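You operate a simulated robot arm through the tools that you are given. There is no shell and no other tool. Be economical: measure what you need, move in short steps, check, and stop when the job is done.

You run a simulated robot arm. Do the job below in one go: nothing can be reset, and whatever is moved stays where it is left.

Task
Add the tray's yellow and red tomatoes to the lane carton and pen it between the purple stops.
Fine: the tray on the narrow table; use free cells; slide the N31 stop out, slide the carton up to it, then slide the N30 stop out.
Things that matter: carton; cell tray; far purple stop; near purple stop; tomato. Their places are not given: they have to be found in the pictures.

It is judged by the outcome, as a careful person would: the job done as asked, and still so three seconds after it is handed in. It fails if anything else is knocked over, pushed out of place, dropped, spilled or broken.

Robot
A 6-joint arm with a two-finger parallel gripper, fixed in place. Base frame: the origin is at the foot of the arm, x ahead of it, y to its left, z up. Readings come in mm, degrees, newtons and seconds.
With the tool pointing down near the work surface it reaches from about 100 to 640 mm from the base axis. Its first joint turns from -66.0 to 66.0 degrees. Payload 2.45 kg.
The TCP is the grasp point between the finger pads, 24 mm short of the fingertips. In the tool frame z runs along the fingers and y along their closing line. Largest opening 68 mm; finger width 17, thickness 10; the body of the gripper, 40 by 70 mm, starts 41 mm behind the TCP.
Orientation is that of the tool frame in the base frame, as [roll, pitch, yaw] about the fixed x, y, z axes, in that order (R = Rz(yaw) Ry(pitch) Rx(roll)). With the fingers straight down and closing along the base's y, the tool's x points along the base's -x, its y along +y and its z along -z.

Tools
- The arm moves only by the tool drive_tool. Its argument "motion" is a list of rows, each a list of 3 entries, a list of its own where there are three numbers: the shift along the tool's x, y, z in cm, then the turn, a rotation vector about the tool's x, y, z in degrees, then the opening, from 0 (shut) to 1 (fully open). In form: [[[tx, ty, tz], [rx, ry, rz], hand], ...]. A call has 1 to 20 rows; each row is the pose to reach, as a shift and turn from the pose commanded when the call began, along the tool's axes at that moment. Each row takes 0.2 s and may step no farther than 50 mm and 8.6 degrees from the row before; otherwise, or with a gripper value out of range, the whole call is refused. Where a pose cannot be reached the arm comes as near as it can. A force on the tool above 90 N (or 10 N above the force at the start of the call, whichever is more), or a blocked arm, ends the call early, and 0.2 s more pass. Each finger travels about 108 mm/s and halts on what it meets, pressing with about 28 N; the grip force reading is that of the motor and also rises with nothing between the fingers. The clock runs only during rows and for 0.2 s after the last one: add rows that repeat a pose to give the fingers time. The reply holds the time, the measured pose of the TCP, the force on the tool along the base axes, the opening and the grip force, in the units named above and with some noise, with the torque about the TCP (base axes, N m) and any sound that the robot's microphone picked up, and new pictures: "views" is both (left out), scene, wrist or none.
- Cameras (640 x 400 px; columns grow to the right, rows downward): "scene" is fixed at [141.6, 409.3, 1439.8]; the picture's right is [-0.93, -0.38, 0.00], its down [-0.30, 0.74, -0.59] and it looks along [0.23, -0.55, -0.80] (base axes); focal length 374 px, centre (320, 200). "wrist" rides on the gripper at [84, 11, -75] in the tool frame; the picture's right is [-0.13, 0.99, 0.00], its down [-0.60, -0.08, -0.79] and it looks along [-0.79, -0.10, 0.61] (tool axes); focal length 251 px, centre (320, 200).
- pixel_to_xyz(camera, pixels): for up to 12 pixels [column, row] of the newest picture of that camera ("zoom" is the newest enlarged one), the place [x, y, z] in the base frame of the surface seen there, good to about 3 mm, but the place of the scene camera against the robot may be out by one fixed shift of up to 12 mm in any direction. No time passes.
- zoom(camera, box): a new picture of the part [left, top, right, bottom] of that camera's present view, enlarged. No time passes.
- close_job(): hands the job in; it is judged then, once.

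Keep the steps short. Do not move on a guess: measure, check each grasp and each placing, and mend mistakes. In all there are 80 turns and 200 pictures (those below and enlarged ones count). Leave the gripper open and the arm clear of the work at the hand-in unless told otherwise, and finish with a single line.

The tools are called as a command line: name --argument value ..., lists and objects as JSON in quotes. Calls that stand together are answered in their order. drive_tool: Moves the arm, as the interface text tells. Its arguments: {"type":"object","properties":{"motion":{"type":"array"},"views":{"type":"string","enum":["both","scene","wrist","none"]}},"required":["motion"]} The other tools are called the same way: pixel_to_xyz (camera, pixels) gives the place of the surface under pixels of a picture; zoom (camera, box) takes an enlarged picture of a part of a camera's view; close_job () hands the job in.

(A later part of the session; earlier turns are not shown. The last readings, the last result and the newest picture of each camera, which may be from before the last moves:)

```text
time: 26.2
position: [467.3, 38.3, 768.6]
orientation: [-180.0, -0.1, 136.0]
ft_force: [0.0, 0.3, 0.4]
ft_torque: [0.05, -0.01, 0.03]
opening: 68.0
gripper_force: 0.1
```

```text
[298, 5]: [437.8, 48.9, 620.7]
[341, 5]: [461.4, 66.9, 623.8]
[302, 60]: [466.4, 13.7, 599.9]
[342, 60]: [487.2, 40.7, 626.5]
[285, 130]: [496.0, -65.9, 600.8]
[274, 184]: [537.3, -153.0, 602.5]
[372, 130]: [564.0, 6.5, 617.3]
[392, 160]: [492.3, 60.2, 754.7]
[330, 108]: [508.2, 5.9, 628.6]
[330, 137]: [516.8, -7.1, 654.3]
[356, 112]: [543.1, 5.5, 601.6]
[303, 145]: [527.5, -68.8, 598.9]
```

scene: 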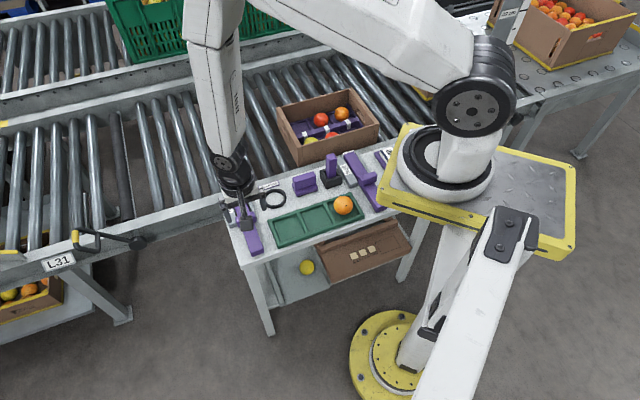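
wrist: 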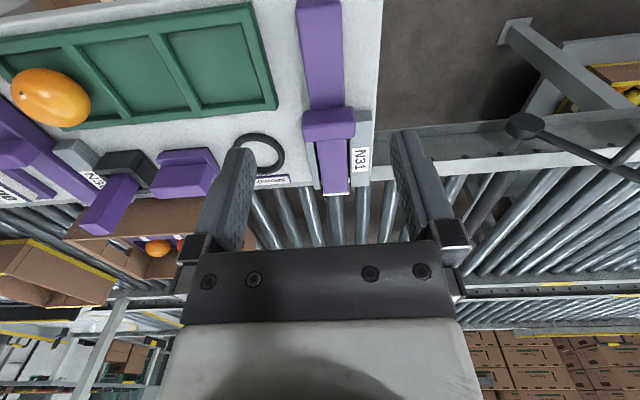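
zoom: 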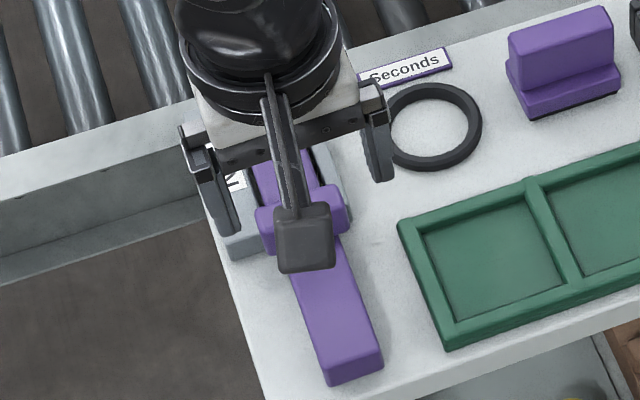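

Handle top z=654, about 45 mm wide and 20 mm deep, centred near (510.5,-2.8). The rails top out at 620. I'll come down over it with tips staying above the rails (TCP z≈656) and aligned 1° to the bar, first stopping at z=695.

drive_tool --motion '[[[-3, 0, 2.5], [0, 0, 0.5], 1], [[-6, 0, 5], [0, 0, 1], 1], [[-6, 0, 7.4], [0, 0, 1], 1], [[-6, 0, 7.4], [0, 0, 1], 1]]'

zoom --camera "wrist" --box '[160, 0, 480, 200]'

```text
time: 27.2
position: [511.3, -3.5, 693.0]
orientation: [-180.0, 0.0, 135.0]
ft_force: [0.0, 0.7, -0.1]
ft_torque: [0.01, -0.01, -0.01]
opening: 67.7
gripper_force: 0.0
```

scene: 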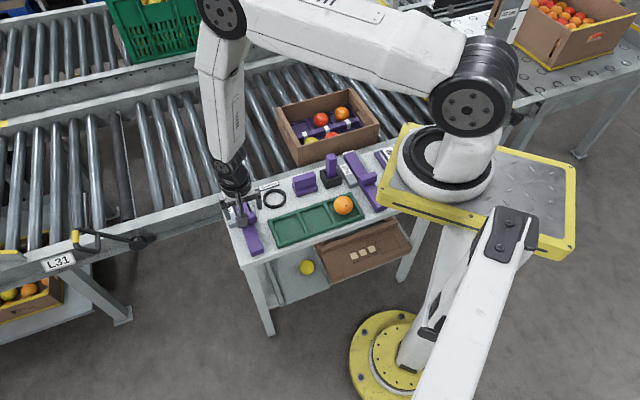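
wrist: 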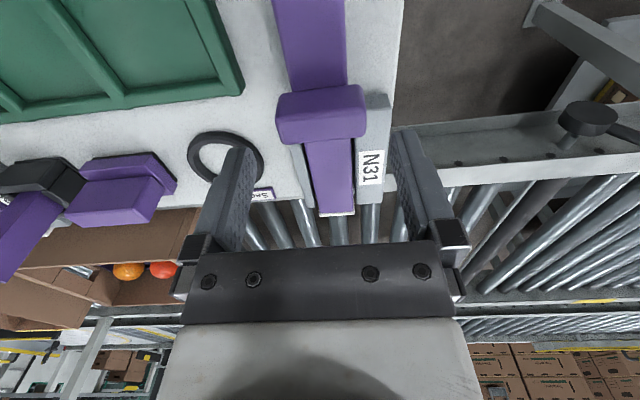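

```text
2.00 times, centred on (320, 100) of wrist
```

zoom: 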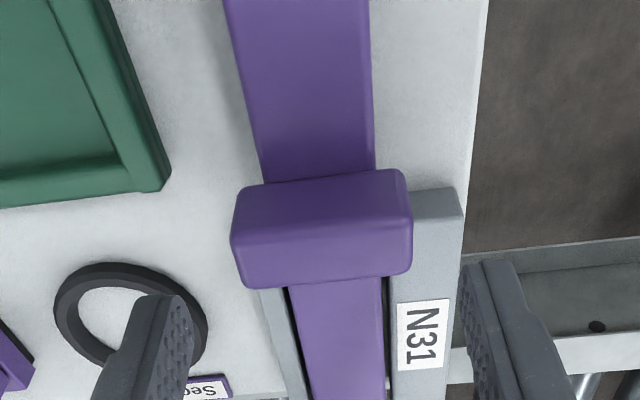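

The handle is 3 mm nearer and 2 mm to the side; I'll correct that, descend to z=656 and close on it.

drive_tool --motion '[[[0.3, 0.2, 2], [0, 0, 0], 1], [[0.3, 0.2, 3.7], [0, 0, 0], 1], [[0.3, 0.2, 3.7], [0, 0, 0], 0.85], [[0.3, 0.2, 3.7], [0, 0, 0], 0.7], [[0.3, 0.2, 3.7], [0, 0, 0], 0.6], [[0.3, 0.2, 3.7], [0, 0, 0], 0.6]]'

zoom --camera "wrist" --box '[160, 50, 480, 250]'

```text
time: 28.6
position: [508.2, -1.9, 656.6]
orientation: [-179.8, -0.1, 134.9]
ft_force: [-7.4, -19.0, 0.0]
ft_torque: [-0.28, 0.03, 0.19]
opening: 50.0
gripper_force: 44.9
```

scene: 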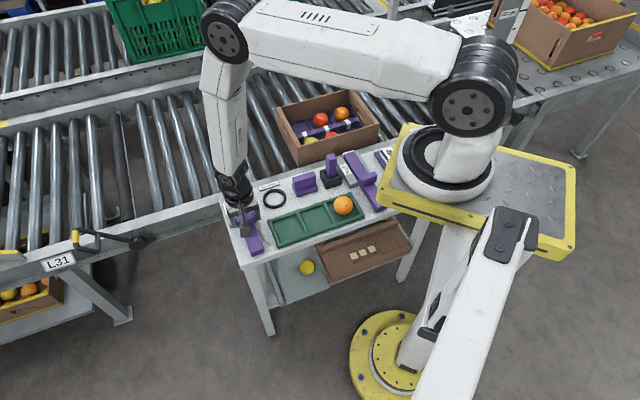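
wrist: 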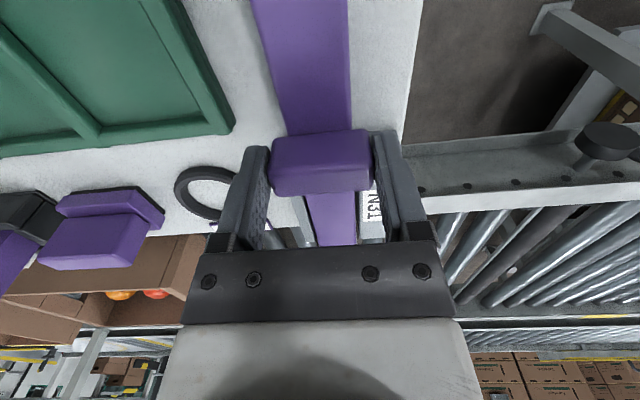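

```text
2.00 times, centred on (320, 150) of wrist
```

zoom: 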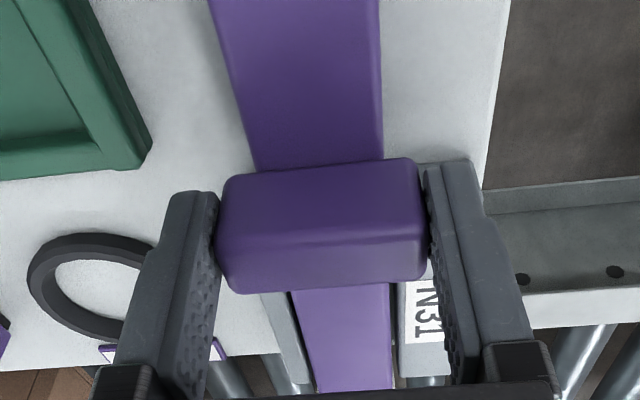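

Gripped (handle is 50 mm wide), with a slight side force. I'll ease the grip, shift 1 mm and slide out 3 cm along the bar, reading the force.

drive_tool --motion '[[[0, -0.1, 0], [0, 0, 0], 0.71], [[-1, -0.1, 0], [0, 0, 0], 0.71], [[-2, -0.1, 0], [0, 0, 0], 0.71], [[-3, -0.1, 0], [0, 0, 0], 0.71], [[-3, -0.1, 0], [0, 0, 0], 0.71]]'

zoom --camera "wrist" --box '[160, 50, 480, 250]'

```text
time: 29.8
position: [530.9, -22.3, 658.6]
orientation: [-179.9, 0.0, 135.0]
ft_force: [-10.0, -7.1, -1.8]
ft_torque: [0.55, 0.61, -0.27]
opening: 49.8
gripper_force: 45.3
```

scene: 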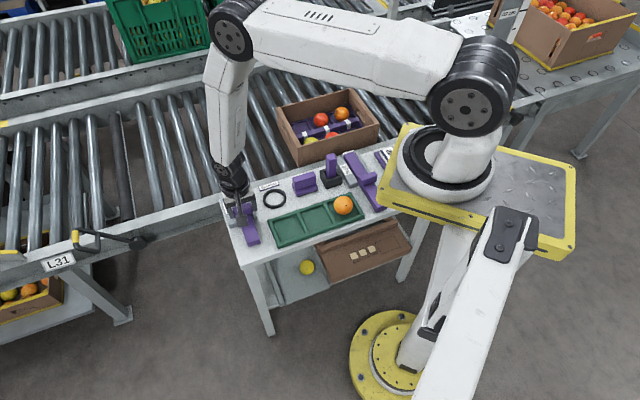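
wrist: 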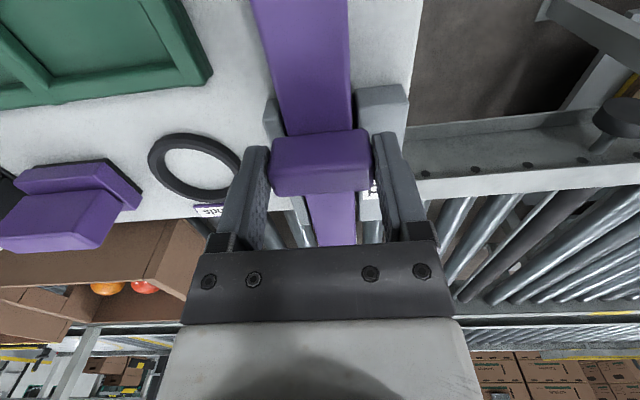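

```text
2.00 times, centred on (320, 150) of wrist
```

zoom: 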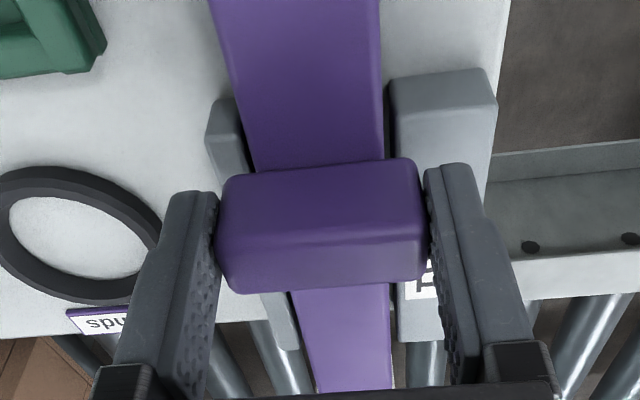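

The stop slides with about 12 N of friction. Continuing 4 cm.

drive_tool --motion '[[[-1, 0, 0.1], [0, 0, 0], 0.71], [[-2, 0, 0.1], [0, 0, 0], 0.71], [[-3, 0, 0.1], [0, 0, 0], 0.71], [[-4, 0, 0.1], [0, 0, 0], 0.71], [[-4, 0, 0.1], [0, 0, 0], 0.71]]' --views "wrist"

```text
time: 31.0
position: [558.7, -50.9, 657.3]
orientation: [180.0, 0.0, 135.0]
ft_force: [-22.5, -22.1, 40.2]
ft_torque: [-0.38, 0.28, 0.1]
opening: 49.9
gripper_force: 45.2
```

wrist: 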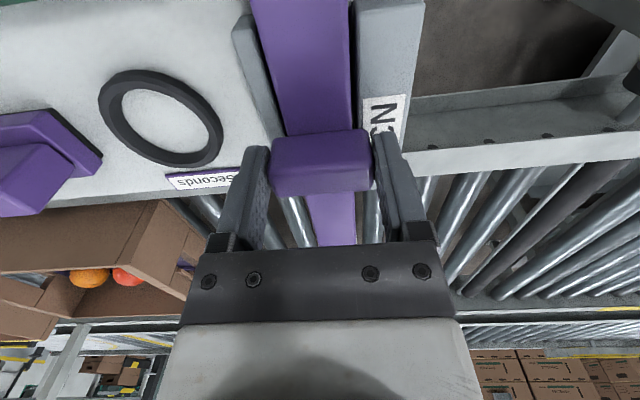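

Sliding well, but I'm pressing 1–2 mm off (z 40 N, side 31 N). I'll ease up and sideways, then continue 3 cm.

drive_tool --motion '[[[0, -0.15, -0.2], [0, 0, 0], 0.71], [[-1, -0.18, -0.2], [0, 0, 0], 0.71], [[-2, -0.2, -0.2], [0, 0, 0], 0.71], [[-3, -0.22, -0.2], [0, 0, 0], 0.71], [[-3, -0.22, -0.2], [0, 0, 0], 0.71]]'

zoom --camera "scene" --box '[200, 100, 360, 230]'

```text
time: 32.2
position: [578.6, -71.0, 657.6]
orientation: [180.0, 0.1, 135.0]
ft_force: [10.6, 14.2, -15.9]
ft_torque: [0.24, -0.4, -0.39]
opening: 50.1
gripper_force: 45.0
```

scene: 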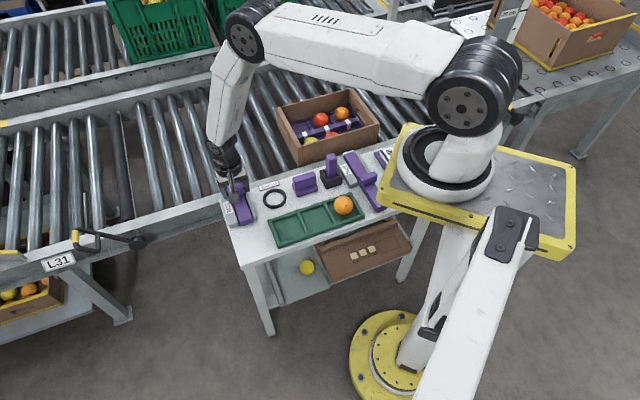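
wrist: 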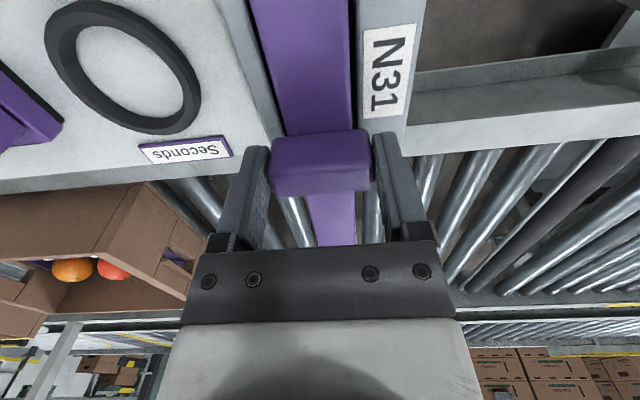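

```text
3.08 times, centred on (280, 165) of scene
```

zoom: 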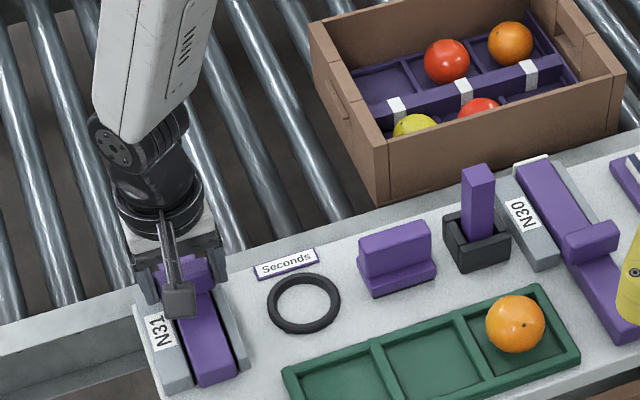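

About 98 mm out so far, with the tip at v≈578 and no end-stop felt yet. I'll go on 3 cm gently; a call ends itself if blocked.

drive_tool --motion '[[[-0.8, 0.05, 0.08], [0, 0, 0], 0.71], [[-1.6, 0.05, 0.08], [0, 0, 0], 0.71], [[-2.4, 0.05, 0.08], [0, 0, 0], 0.71], [[-3, 0.05, 0.08], [0, 0, 0], 0.71], [[-3, 0.05, 0.08], [0, 0, 0], 0.71]]'

zoom --camera "scene" --box '[190, 130, 300, 230]'

```text
time: 33.4
position: [600.1, -92.9, 657.6]
orientation: [179.9, 0.2, 135.2]
ft_force: [15.4, 18.9, -14.5]
ft_torque: [0.29, -0.6, 0.1]
opening: 49.9
gripper_force: 44.9
```

scene: 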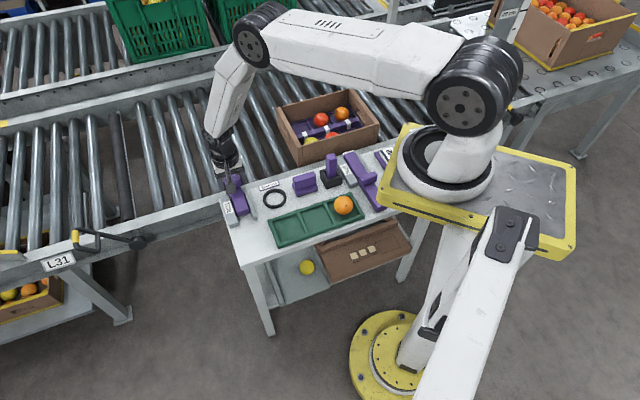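
wrist: 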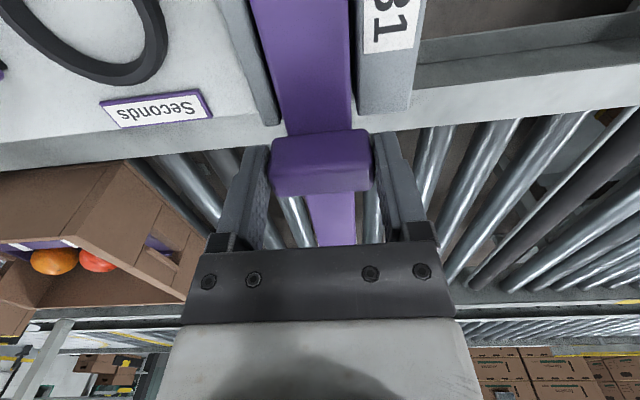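

```text
4.00 times, centred on (245, 180) of scene
```

zoom: 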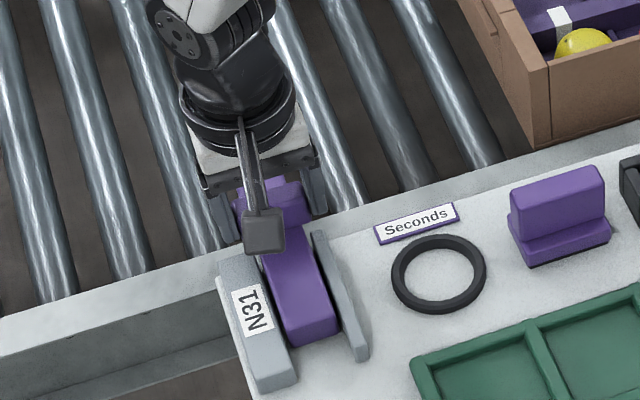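

The handle is 128 mm out, with tip at v≈607 against the carton near wall at 560, giving a good overlap. I'll loosen the fingers slightly in place to see whether the stop stays put by itself.

drive_tool --motion '[[[0, 0, 0], [0, 0, 0], 0.76], [[0, 0, 0], [0, 0, 0], 0.8], [[0, 0, 0], [0, 0, 0], 0.8], [[0, 0, 0], [0, 0, 0], 0.8]]'

zoom --camera "wrist" --box '[160, 50, 480, 250]'

```text
time: 34.4
position: [599.0, -94.0, 658.1]
orientation: [-179.9, -0.1, 135.0]
ft_force: [0.9, 1.1, 0.0]
ft_torque: [0.0, -0.01, -0.01]
opening: 54.6
gripper_force: 0.1
```

scene: 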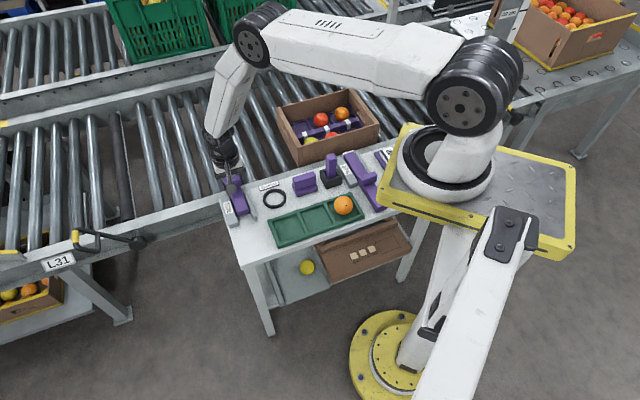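
wrist: 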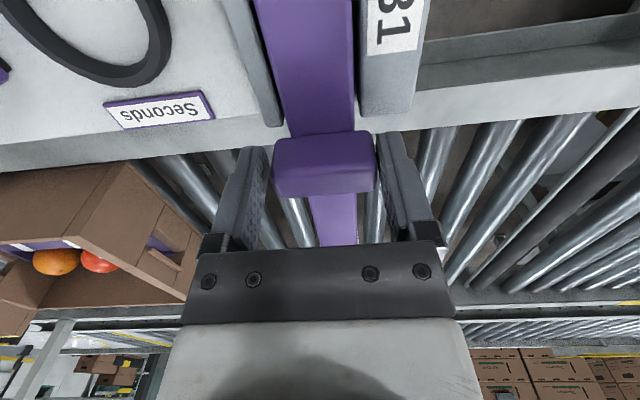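

```text
2.00 times, centred on (320, 150) of wrist
```

zoom: 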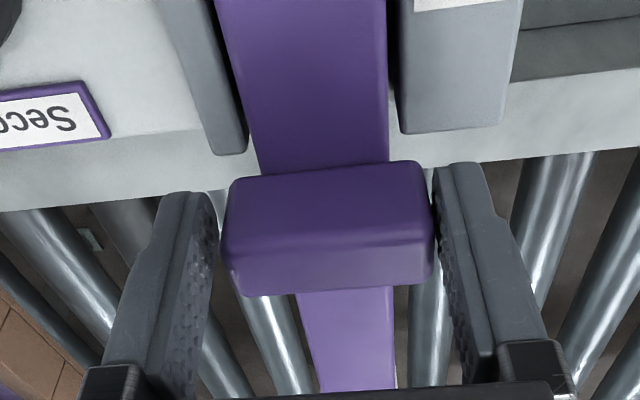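

The stop stays on its slide. I'll regrip and push on a little to see whether its travel ends here.

drive_tool --motion '[[[0, 0.1, 0], [0, 0, 0], 0.74], [[0, 0.1, 0], [0, 0, 0], 0.71], [[-0.7, 0.1, 0], [0, 0, 0], 0.71], [[-1.4, 0.1, 0], [0, 0, 0], 0.71], [[-2, 0.1, 0], [0, 0, 0], 0.71], [[-2, 0.1, 0], [0, 0, 0], 0.71]]' --views "wrist"

```text
time: 35.8
position: [614.7, -106.7, 657.4]
orientation: [-179.9, -0.1, 134.9]
ft_force: [-3.8, -0.5, 14.5]
ft_torque: [0.37, 1.11, -0.05]
opening: 50.1
gripper_force: 44.5
```

wrist: 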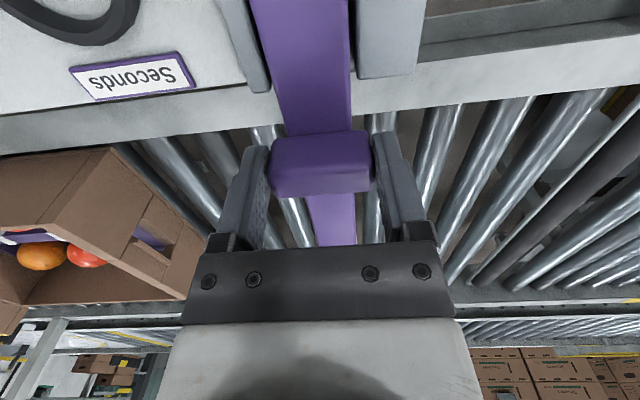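

It moved 2 cm more (tip ≈628, about 68 mm of overlap), and my reach ends near here. That's plenty of blocking, so I'll release, rise and verify.

drive_tool --motion '[[[0, 0, 0], [0, 0, 0], 0.8], [[0, 0, 0], [0, 0, 0], 0.95], [[0, 0, 0], [0, 0, 0], 1], [[0, 0, -3], [0, 0, 0], 1], [[1.5, 0, -7], [0, 0, 0], 1], [[5, 0, -10], [0, 0, 0], 1], [[9, 0, -12], [0, 0, 0], 1], [[9, 0, -12], [0, 0, 0], 1]]'

zoom --camera "wrist" --box '[160, 0, 480, 200]'

pixel_to_xyz --camera "wrist" --pixels '[[322, 60], [330, 100], [330, 120], [332, 150], [340, 180], [300, 40], [350, 40]]'

```text
time: 37.6
position: [549.6, -41.8, 776.9]
orientation: [180.0, -0.1, 134.9]
ft_force: [-0.7, -0.2, -0.2]
ft_torque: [0.0, -0.03, -0.02]
opening: 68.0
gripper_force: 0.0
```

scene: 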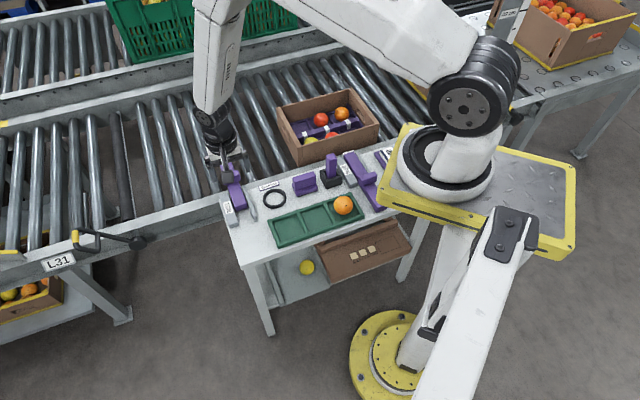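
wrist: 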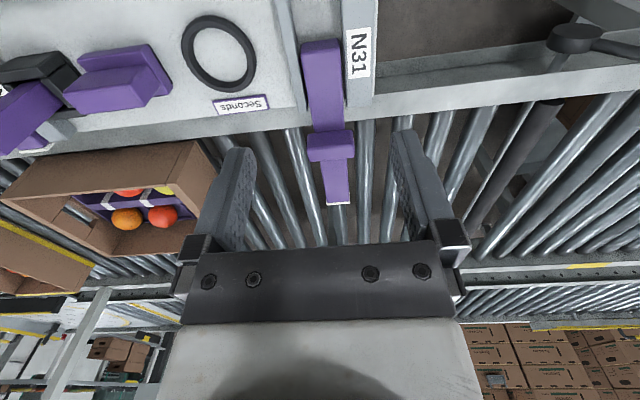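

```text
2.00 times, centred on (320, 100) of wrist
```

zoom: 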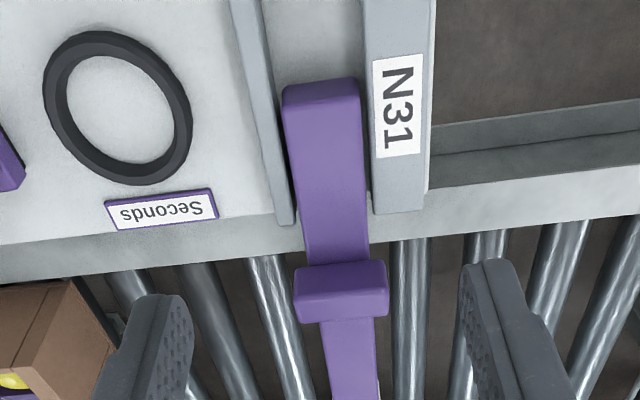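

```text
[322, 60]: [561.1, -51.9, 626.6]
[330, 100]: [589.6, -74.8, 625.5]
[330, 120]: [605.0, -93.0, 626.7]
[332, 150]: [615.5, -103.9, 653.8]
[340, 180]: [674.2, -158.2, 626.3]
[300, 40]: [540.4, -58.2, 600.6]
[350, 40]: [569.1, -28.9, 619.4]
```

The stop lies flat (z=626) in its guide and stands out into the lane. Now the carton: I'll move above its near wall around (376,-421) and turn the tool 90° so the fingers close across that wall.

drive_tool --motion '[[[-1.33, -3.55, 0], [0, 0, -8.13], 1], [[-2.65, -7.1, 0], [0, 0, -16.26], 1], [[-3.98, -10.65, 0], [0, 0, -24.4], 1], [[-5.3, -14.2, 0], [0, 0, -32.5], 1], [[-6.63, -17.75, 0], [0, 0, -40.6], 1], [[-7.96, -21.3, 0], [0, 0, -48.8], 1], [[-9.28, -24.85, 0], [0, 0, -56.9], 1], [[-10.6, -28.4, 0], [0, 0, -65], 1], [[-11.94, -31.95, 0], [0, 0, -73.2], 1], [[-13.26, -35.5, 0], [0, 0, -81.3], 1], [[-14.59, -39.05, 0], [0, 0, -89.4], 1], [[-14.59, -39.05, 0], [0, 0, -89.4], 1]]'

zoom --camera "wrist" --box '[160, 0, 480, 200]'

```text
time: 40.2
position: [378.4, -423.9, 780.0]
orientation: [-180.0, 0.0, -135.6]
ft_force: [-0.2, -0.1, -0.1]
ft_torque: [-0.03, 0.02, -0.01]
opening: 67.9
gripper_force: 0.0
```

scene: 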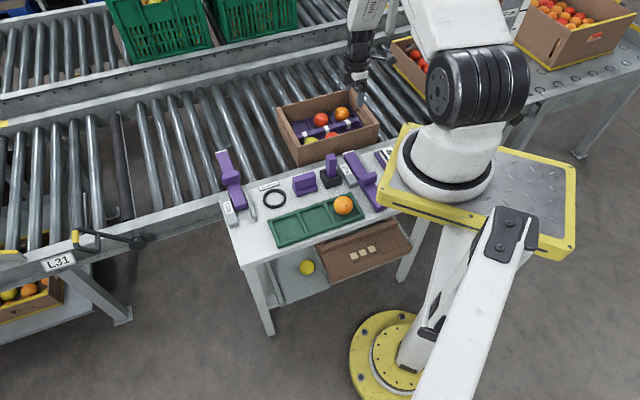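
wrist: 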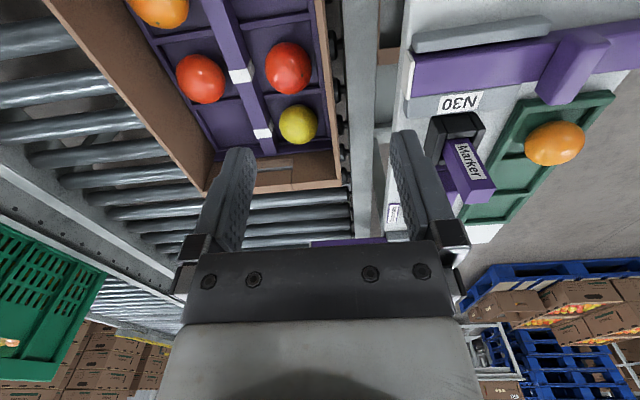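

```text
2.00 times, centred on (320, 100) of wrist
```

zoom: 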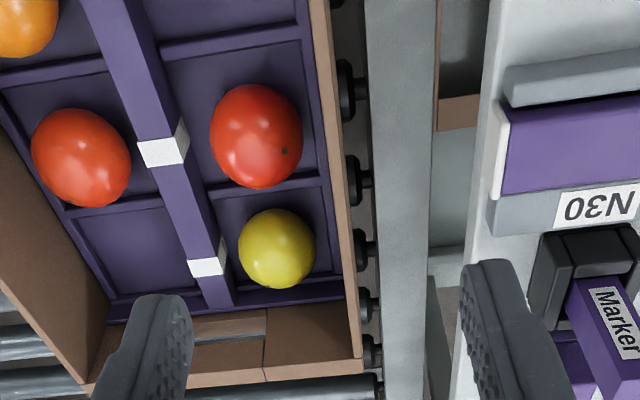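

A clear view: the near wall's rim runs from zoom (322,10) to (355,360). Measuring it and the clearance beside it.

pixel_to_xyz --camera "zoom" --pixels '[[322, 30], [330, 120], [338, 200], [347, 290], [354, 355], [376, 150], [395, 200], [500, 150], [95, 375], [230, 380], [330, 371], [415, 50]]'

pixel_to_xyz --camera "wrist" --pixels '[[475, 80], [412, 75], [460, 135], [580, 50], [540, 40], [465, 165], [490, 185], [320, 5], [345, 188], [207, 190]]'

```text
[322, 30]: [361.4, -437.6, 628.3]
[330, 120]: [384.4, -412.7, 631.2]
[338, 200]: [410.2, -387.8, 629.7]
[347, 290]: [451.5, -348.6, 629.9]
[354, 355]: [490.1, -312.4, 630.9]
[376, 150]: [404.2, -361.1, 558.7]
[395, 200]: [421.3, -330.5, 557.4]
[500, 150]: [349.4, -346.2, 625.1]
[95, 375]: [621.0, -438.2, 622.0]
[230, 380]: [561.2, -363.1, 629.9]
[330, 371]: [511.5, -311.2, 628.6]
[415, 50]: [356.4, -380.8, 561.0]
```

```text
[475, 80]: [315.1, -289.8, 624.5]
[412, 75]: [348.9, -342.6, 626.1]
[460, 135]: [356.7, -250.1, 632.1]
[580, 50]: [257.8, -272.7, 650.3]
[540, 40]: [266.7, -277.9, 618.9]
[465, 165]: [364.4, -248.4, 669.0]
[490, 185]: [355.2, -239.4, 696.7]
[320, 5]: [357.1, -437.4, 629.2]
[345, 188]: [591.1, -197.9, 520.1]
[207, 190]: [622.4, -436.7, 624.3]
```

Rim line is at v≈565, z≈629.5. The tool is 3 mm too far out in v; I'll correct that and come down with fingers astride the wall to z≈626 (tips 602, above tomato tops).

drive_tool --motion '[[[0, 0.27, 4], [0, 0, 0], 0.8], [[0, 0.27, 8], [0, 0, 0], 0.8], [[0, 0.27, 11], [0, 0, 0], 0.8], [[0, 0.27, 11], [0, 0, 0], 0.8]]'

zoom --camera "wrist" --box '[160, 0, 480, 200]'

```text
time: 41.2
position: [375.7, -422.3, 666.9]
orientation: [180.0, -0.1, -135.7]
ft_force: [0.3, 0.0, -0.1]
ft_torque: [-0.01, -0.03, -0.01]
opening: 54.3
gripper_force: 0.1
```

scene: 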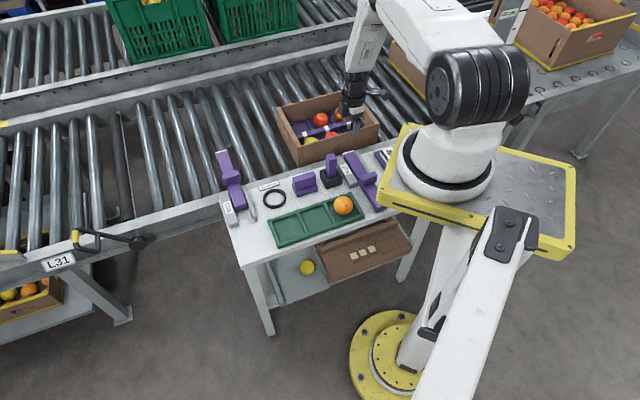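
wrist: 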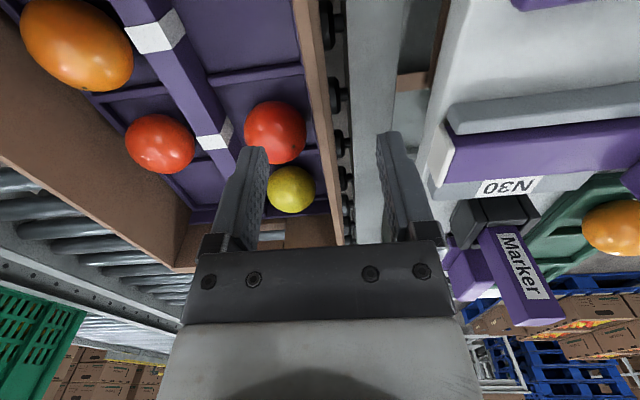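

```text
2.00 times, centred on (320, 100) of wrist
```

zoom: 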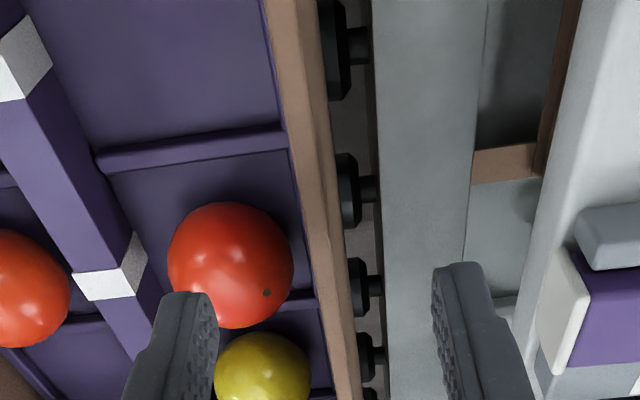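

The wall is between the fingers. I'll descend the last 4 cm and close on it.

drive_tool --motion '[[[0, 0, 2], [0, 0, 0], 0.8], [[0, 0, 4.1], [0, 0, 0], 0.8], [[0, 0, 4.1], [0, 0, 0], 0.5], [[0, 0, 4.1], [0, 0, 0], 0.2], [[0, 0, 4.1], [0, 0, 0], 0.1], [[0, 0, 4.1], [0, 0, 0], 0.1]]'

zoom --camera "wrist" --box '[160, 0, 480, 200]'

zoom --camera "scene" --box '[200, 80, 400, 230]'

```text
time: 42.6
position: [378.0, -420.8, 626.6]
orientation: [-180.0, -0.1, -135.5]
ft_force: [0.6, -0.5, 0.4]
ft_torque: [0.0, 0.02, -0.01]
opening: 6.5
gripper_force: 0.1
```

scene: 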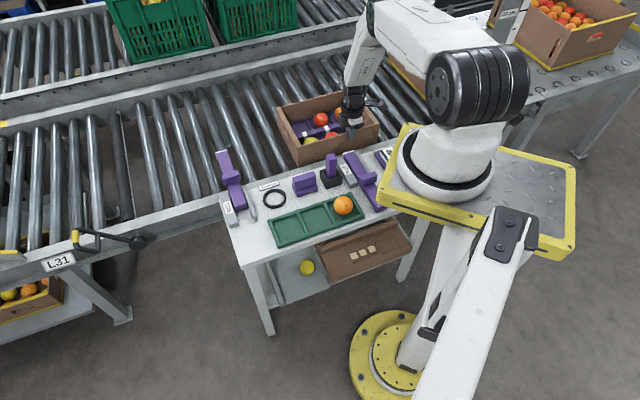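
wrist: 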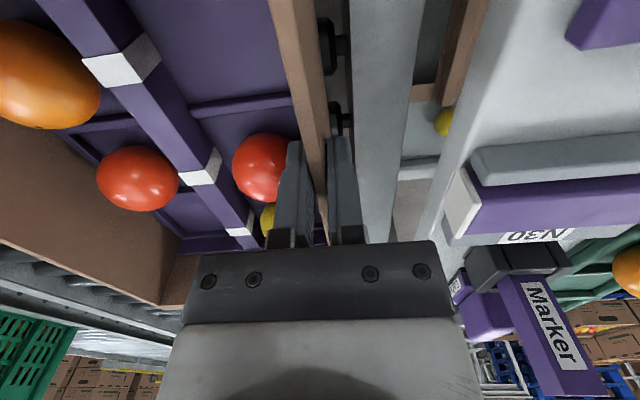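

```text
2.00 times, centred on (320, 100) of wrist
```

zoom: 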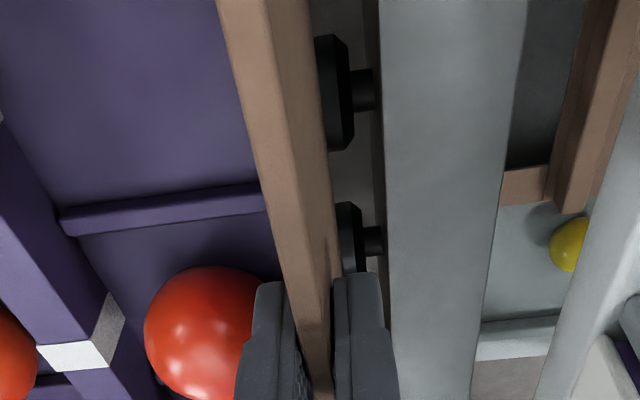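

```text
2.67 times, centred on (300, 155) of scene
```

zoom: 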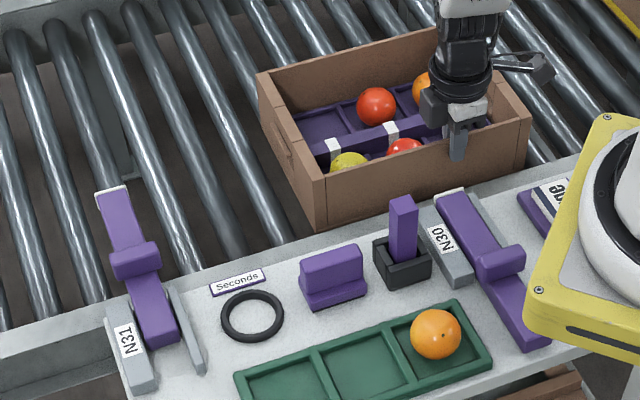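

Opening is 6.5 mm with no force yet, so the wall is thinner. I'll close fully onto it.

drive_tool --motion '[[[0, 0, 0], [0, 0, 0], 0.05], [[0, 0, 0], [0, 0, 0], 0.0], [[0, 0, 0], [0, 0, 0], 0.0]]' --views "none"

```text
time: 43.4
position: [377.2, -421.5, 625.3]
orientation: [179.9, -0.1, -135.6]
ft_force: [0.0, -0.4, -0.6]
ft_torque: [-0.05, 0.07, 0.27]
opening: 5.6
gripper_force: 27.9
```

Wall gripped (5.6 mm, 28 N). I'll slide the carton gently 4 cm along the lane and read the force.

drive_tool --motion '[[[-0.3, 0, 0], [0, 0, 0], 0], [[-0.9, 0, 0], [0, 0, 0], 0], [[-1.7, 0, 0], [0, 0, 0], 0], [[-2.5, 0, 0], [0, 0, 0], 0], [[-3.2, 0, 0], [0, 0, 0], 0], [[-3.7, 0, 0], [0, 0, 0], 0], [[-4, 0, 0], [0, 0, 0], 0], [[-4, 0, 0], [0, 0, 0], 0]]'

zoom --camera "scene" --box '[200, 80, 400, 230]'

```text
time: 45.2
position: [404.3, -392.8, 626.0]
orientation: [180.0, -0.1, -135.5]
ft_force: [0.0, 0.3, -1.5]
ft_torque: [0.05, 0.04, 0.02]
opening: 5.5
gripper_force: 28.2
```

scene: 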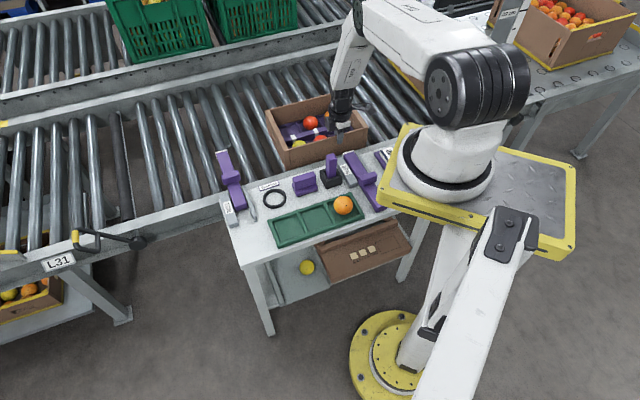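
wrist: 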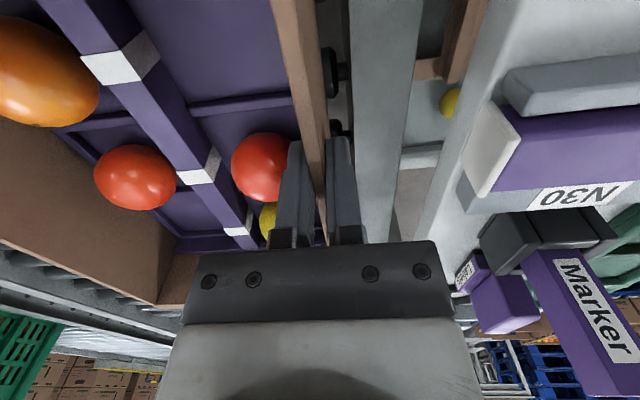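

```text
2.67 times, centred on (300, 155) of scene
```

zoom: 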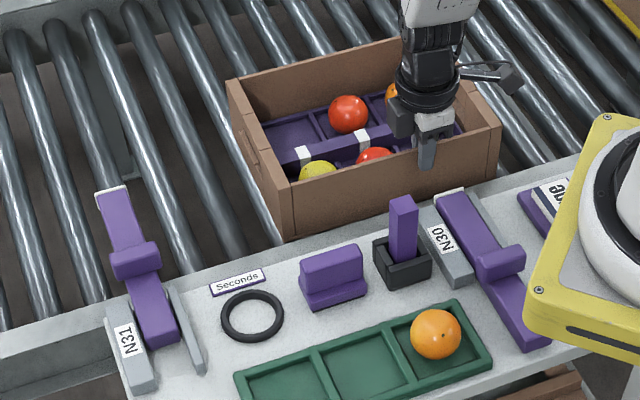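

It moves smoothly and the tomatoes stay put. Sliding another 12 cm.

drive_tool --motion '[[[-0.3, 0, 0], [0, 0, 0], 0], [[-0.9, 0, 0], [0, 0, 0], 0], [[-1.7, 0, 0], [0, 0, 0], 0], [[-2.6, 0, 0], [0, 0, 0], 0], [[-3.5, 0, 0], [0, 0, 0], 0], [[-4.4, 0, 0], [0, 0, 0], 0], [[-5.3, 0, 0], [0, 0, 0], 0], [[-6.2, 0, 0], [0, 0, 0], 0], [[-7.1, 0, 0], [0, 0, 0], 0], [[-8, 0, 0], [0, 0, 0], 0], [[-8.9, 0, 0], [0, 0, 0], 0], [[-9.8, 0, 0], [0, 0, 0], 0], [[-10.7, 0, 0], [0, 0, 0], 0], [[-11.4, 0, 0], [0, 0, 0], 0], [[-11.8, 0, 0], [0, 0, 0], 0], [[-12, 0, 0], [0, 0, 0], 0], [[-12, 0, 0], [0, 0, 0], 0]]'

zoom --camera "scene" --box '[200, 80, 400, 230]'

```text
time: 48.8
position: [490.0, -309.0, 626.9]
orientation: [-179.9, -0.1, -135.7]
ft_force: [0.8, 0.4, -1.6]
ft_torque: [0.18, 0.13, 0.0]
opening: 5.7
gripper_force: 27.8
```

scene: 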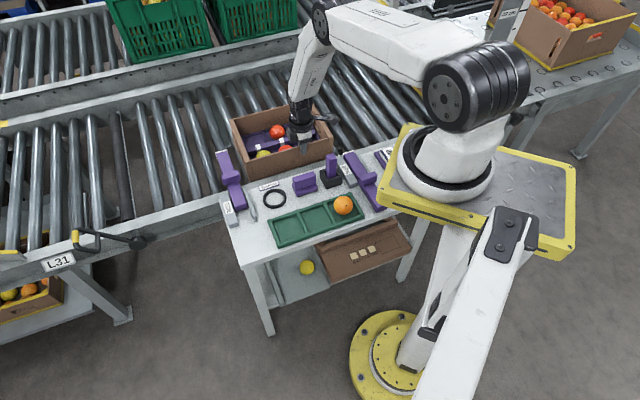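
wrist: 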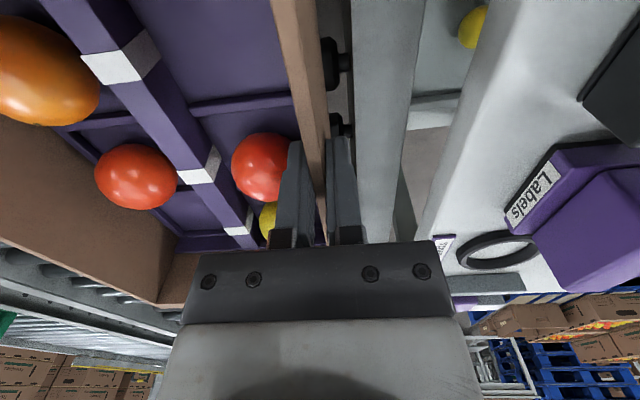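

```text
2.67 times, centred on (300, 155) of scene
```

zoom: 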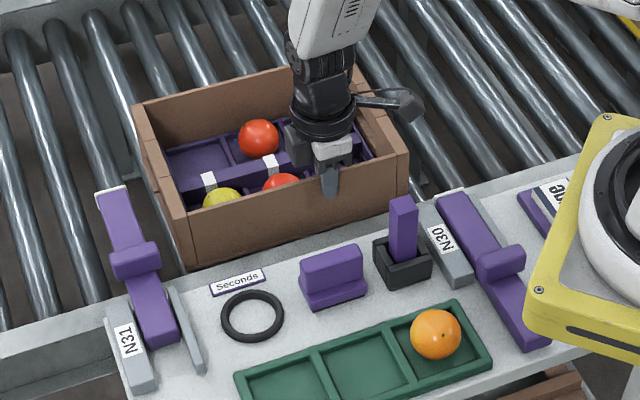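

The carton's front is roughly 4 cm from N31. I'll slide 3 cm more, slowing down.

drive_tool --motion '[[[-0.3, 0, 0], [0, 0, 0], 0], [[-0.8, 0, 0], [0, 0, 0], 0], [[-1.4, 0, 0], [0, 0, 0], 0], [[-2, 0, 0], [0, 0, 0], 0], [[-2.5, 0, 0], [0, 0, 0], 0], [[-2.8, 0, 0], [0, 0, 0], 0], [[-3, 0, 0], [0, 0, 0], 0], [[-3, 0, 0], [0, 0, 0], 0]]' --views "scene"

zoom --camera "scene" --box '[200, 120, 300, 200]'

```text
time: 50.6
position: [511.3, -287.0, 626.4]
orientation: [179.9, -0.2, -135.7]
ft_force: [-14.2, -10.1, 1.1]
ft_torque: [-0.19, 0.14, -0.36]
opening: 5.7
gripper_force: 27.7
```

scene: 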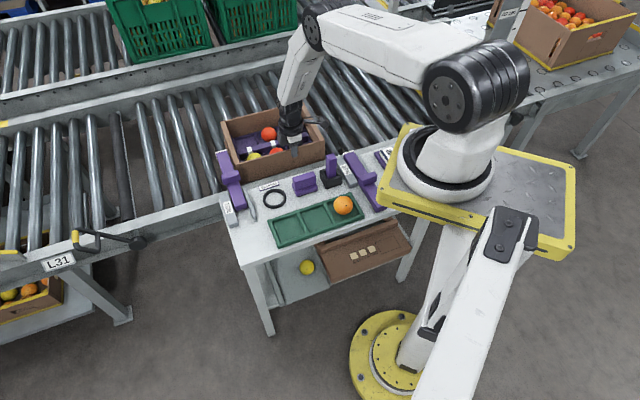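

```text
5.00 times, centred on (250, 160) of scene
```

zoom: 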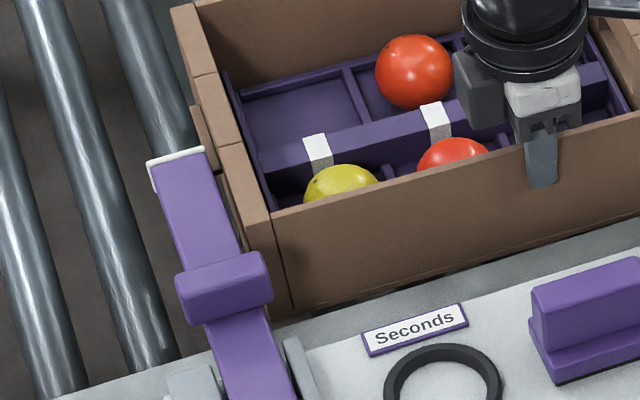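

17 N of resistance along the lane: the carton's front now touches the N31 stop. I'll relax the push, release and rise.

drive_tool --motion '[[[0.05, 0, 0], [0, 0, 0], 0], [[0.05, 0, 0], [0, 0, 0], 0.2], [[0.05, 0, 0], [0, 0, 0], 0.5], [[0.05, 0, 0], [0, 0, 0], 0.6], [[0.05, 0, -3], [0, 0, 0], 0.6], [[0.05, 0, -7], [0, 0, 0], 0.6], [[0.05, 0, -11], [0, 0, 0], 0.8], [[0.05, 0, -15], [0, 0, 0], 1], [[0.05, 0, -15], [0, 0, 0], 1]]'

zoom --camera "scene" --box '[200, 100, 400, 230]'

zoom --camera "wrist" --box '[100, 0, 500, 250]'

```text
time: 52.6
position: [510.2, -285.6, 776.3]
orientation: [180.0, -0.2, -135.5]
ft_force: [0.3, 0.0, 0.7]
ft_torque: [-0.02, 0.01, 0.02]
opening: 67.8
gripper_force: 0.0
```

scene: 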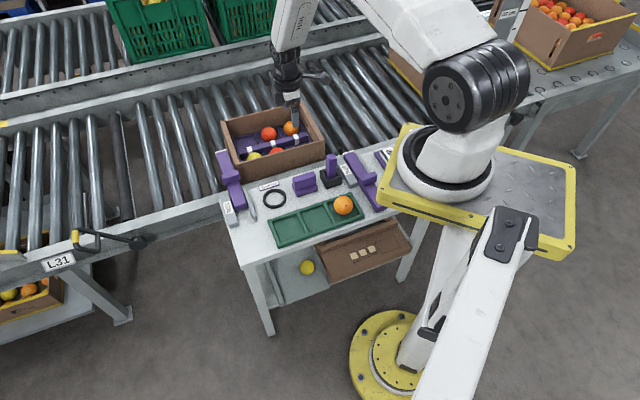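
wrist: 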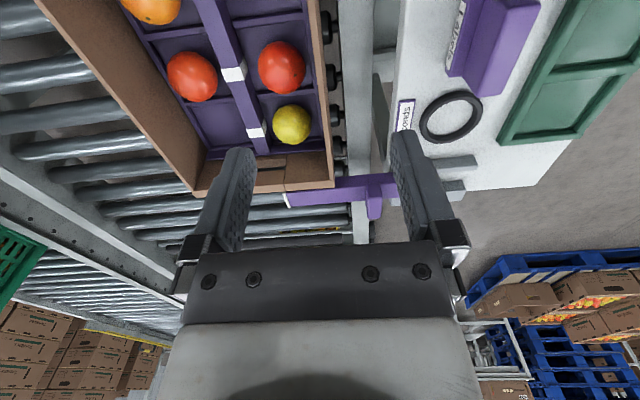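

```text
3.08 times, centred on (300, 165) of scene
```

zoom: 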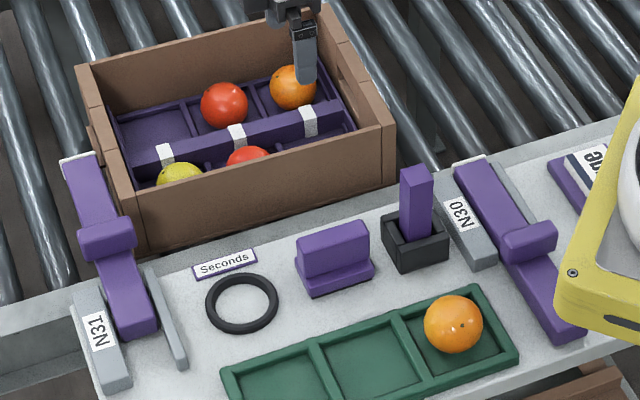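

```text
1.60 times, centred on (300, 125) of wrist
```

zoom: 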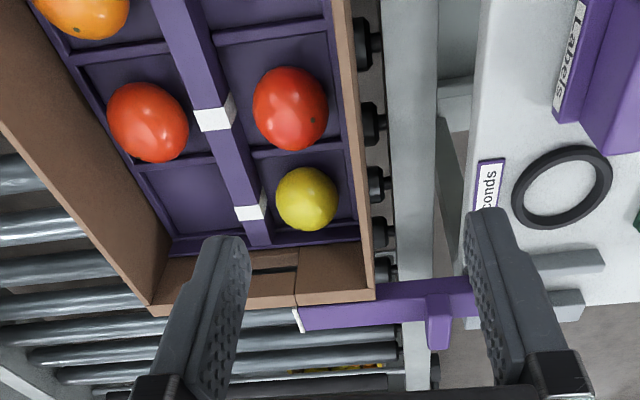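

The carton is snug on N31 and all fruit is seated. Next N30: I'll return the tool to the cross-lane yaw and look down at that stop from (216,-209).

drive_tool --motion '[[[1.42, 2.38, 0], [0, 0, 8.13], 1], [[2.84, 4.75, 0], [0, 0, 16.26], 1], [[4.25, 7.13, 0], [0, 0, 24.4], 1], [[5.67, 9.5, 0], [0, 0, 32.5], 1], [[7.09, 11.9, 0], [0, 0, 40.6], 1], [[8.5, 14.25, 0], [0, 0, 48.8], 1], [[9.93, 16.6, 0], [0, 0, 56.9], 1], [[11.3, 19, 0], [0, 0, 65], 1], [[12.8, 21.4, 0], [0, 0, 73.2], 1], [[14.2, 23.8, 0], [0, 0, 81.3], 1], [[15.6, 26.13, 0], [0, 0, 89.4], 1], [[15.6, 26.13, 0], [0, 0, 89.4], 1]]'

zoom --camera "wrist" --box '[160, 0, 480, 200]'

```text
time: 55.2
position: [218.6, -207.9, 776.5]
orientation: [-179.9, -0.1, 134.9]
ft_force: [0.0, 0.8, 0.4]
ft_torque: [-0.03, 0.0, -0.03]
opening: 67.7
gripper_force: 0.1
```

scene: 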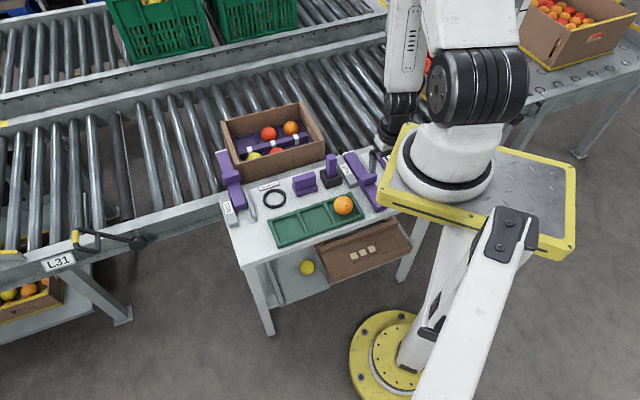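
wrist: 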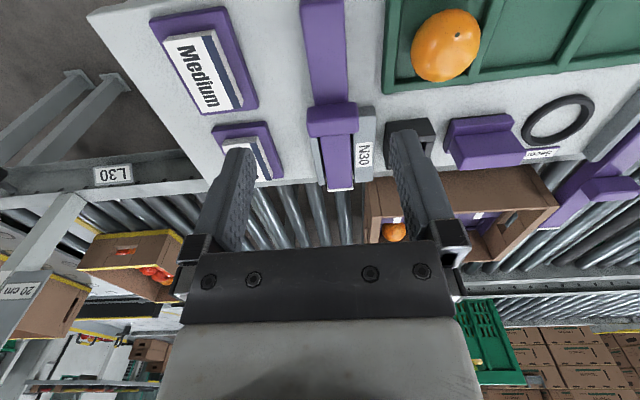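

```text
2.00 times, centred on (320, 100) of wrist
```

zoom: 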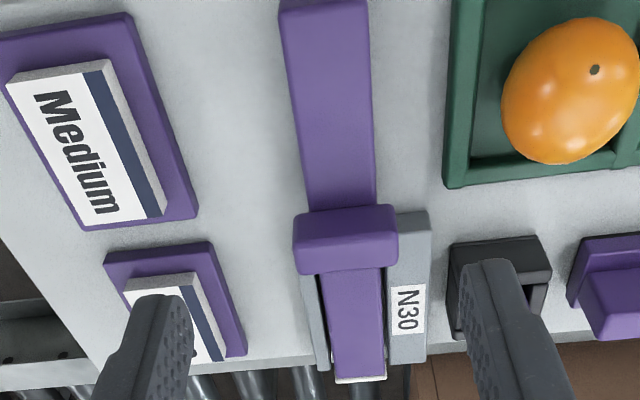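

Measuring the N30 handle, bar, and the neighbouring marker holder and "Large" block.

pixel_to_xyz --camera "zoom" --pixels '[[345, 222], [345, 255], [300, 240], [392, 232], [345, 215], [358, 378], [310, 300], [415, 225], [455, 265], [452, 330], [215, 330], [240, 350]]'

pixel_to_xyz --camera "zoom" --pixels '[[285, 10], [372, 60], [330, 30], [345, 262], [298, 225], [395, 255], [450, 250], [495, 245], [410, 370], [425, 395], [540, 250], [350, 300]]'

```text
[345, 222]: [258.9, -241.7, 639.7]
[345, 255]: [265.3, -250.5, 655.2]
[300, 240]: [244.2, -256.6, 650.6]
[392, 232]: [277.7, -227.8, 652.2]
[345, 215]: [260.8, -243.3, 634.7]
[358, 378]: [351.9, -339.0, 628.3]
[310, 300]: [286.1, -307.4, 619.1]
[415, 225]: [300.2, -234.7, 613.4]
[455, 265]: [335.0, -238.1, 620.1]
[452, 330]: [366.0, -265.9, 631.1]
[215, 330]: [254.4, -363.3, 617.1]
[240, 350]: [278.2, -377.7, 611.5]
```

```text
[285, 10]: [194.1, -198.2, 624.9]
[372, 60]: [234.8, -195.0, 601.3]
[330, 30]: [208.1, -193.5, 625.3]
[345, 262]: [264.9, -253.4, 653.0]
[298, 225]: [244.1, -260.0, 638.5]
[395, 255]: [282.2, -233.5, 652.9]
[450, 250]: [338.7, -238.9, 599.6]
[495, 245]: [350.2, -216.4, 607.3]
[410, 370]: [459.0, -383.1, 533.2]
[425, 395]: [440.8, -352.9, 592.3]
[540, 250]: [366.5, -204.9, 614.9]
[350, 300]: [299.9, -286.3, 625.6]
```

Handle centre ≈(264.4,-249), top 653; the marker holder is 13+ mm clear of my fingers. Coming above it to z=695.

drive_tool --motion '[[[-3, 0.17, 2.5], [0, 0, 0], 1], [[-6.1, 0.35, 5.5], [0, 0, 0], 1], [[-6.1, 0.35, 8.2], [0, 0, 0], 1], [[-6.1, 0.35, 8.2], [0, 0, 0], 1]]'

zoom --camera "wrist" --box '[160, 0, 480, 200]'

```text
time: 56.2
position: [263.4, -250.8, 695.5]
orientation: [-179.9, 0.0, 135.1]
ft_force: [0.2, -0.5, 1.0]
ft_torque: [-0.01, 0.01, -0.01]
opening: 68.2
gripper_force: 0.0
```

scene: 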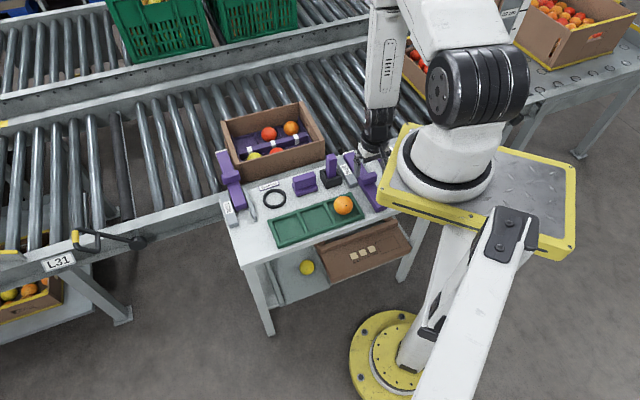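
wrist: 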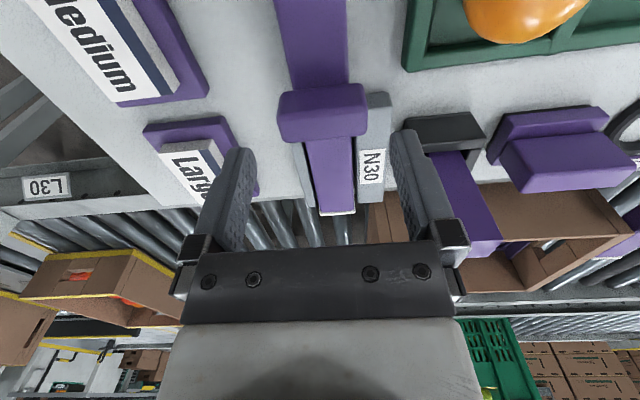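

```text
2.00 times, centred on (320, 100) of wrist
```

zoom: 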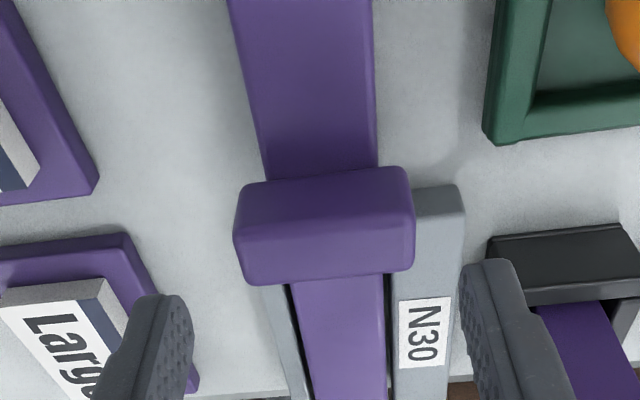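

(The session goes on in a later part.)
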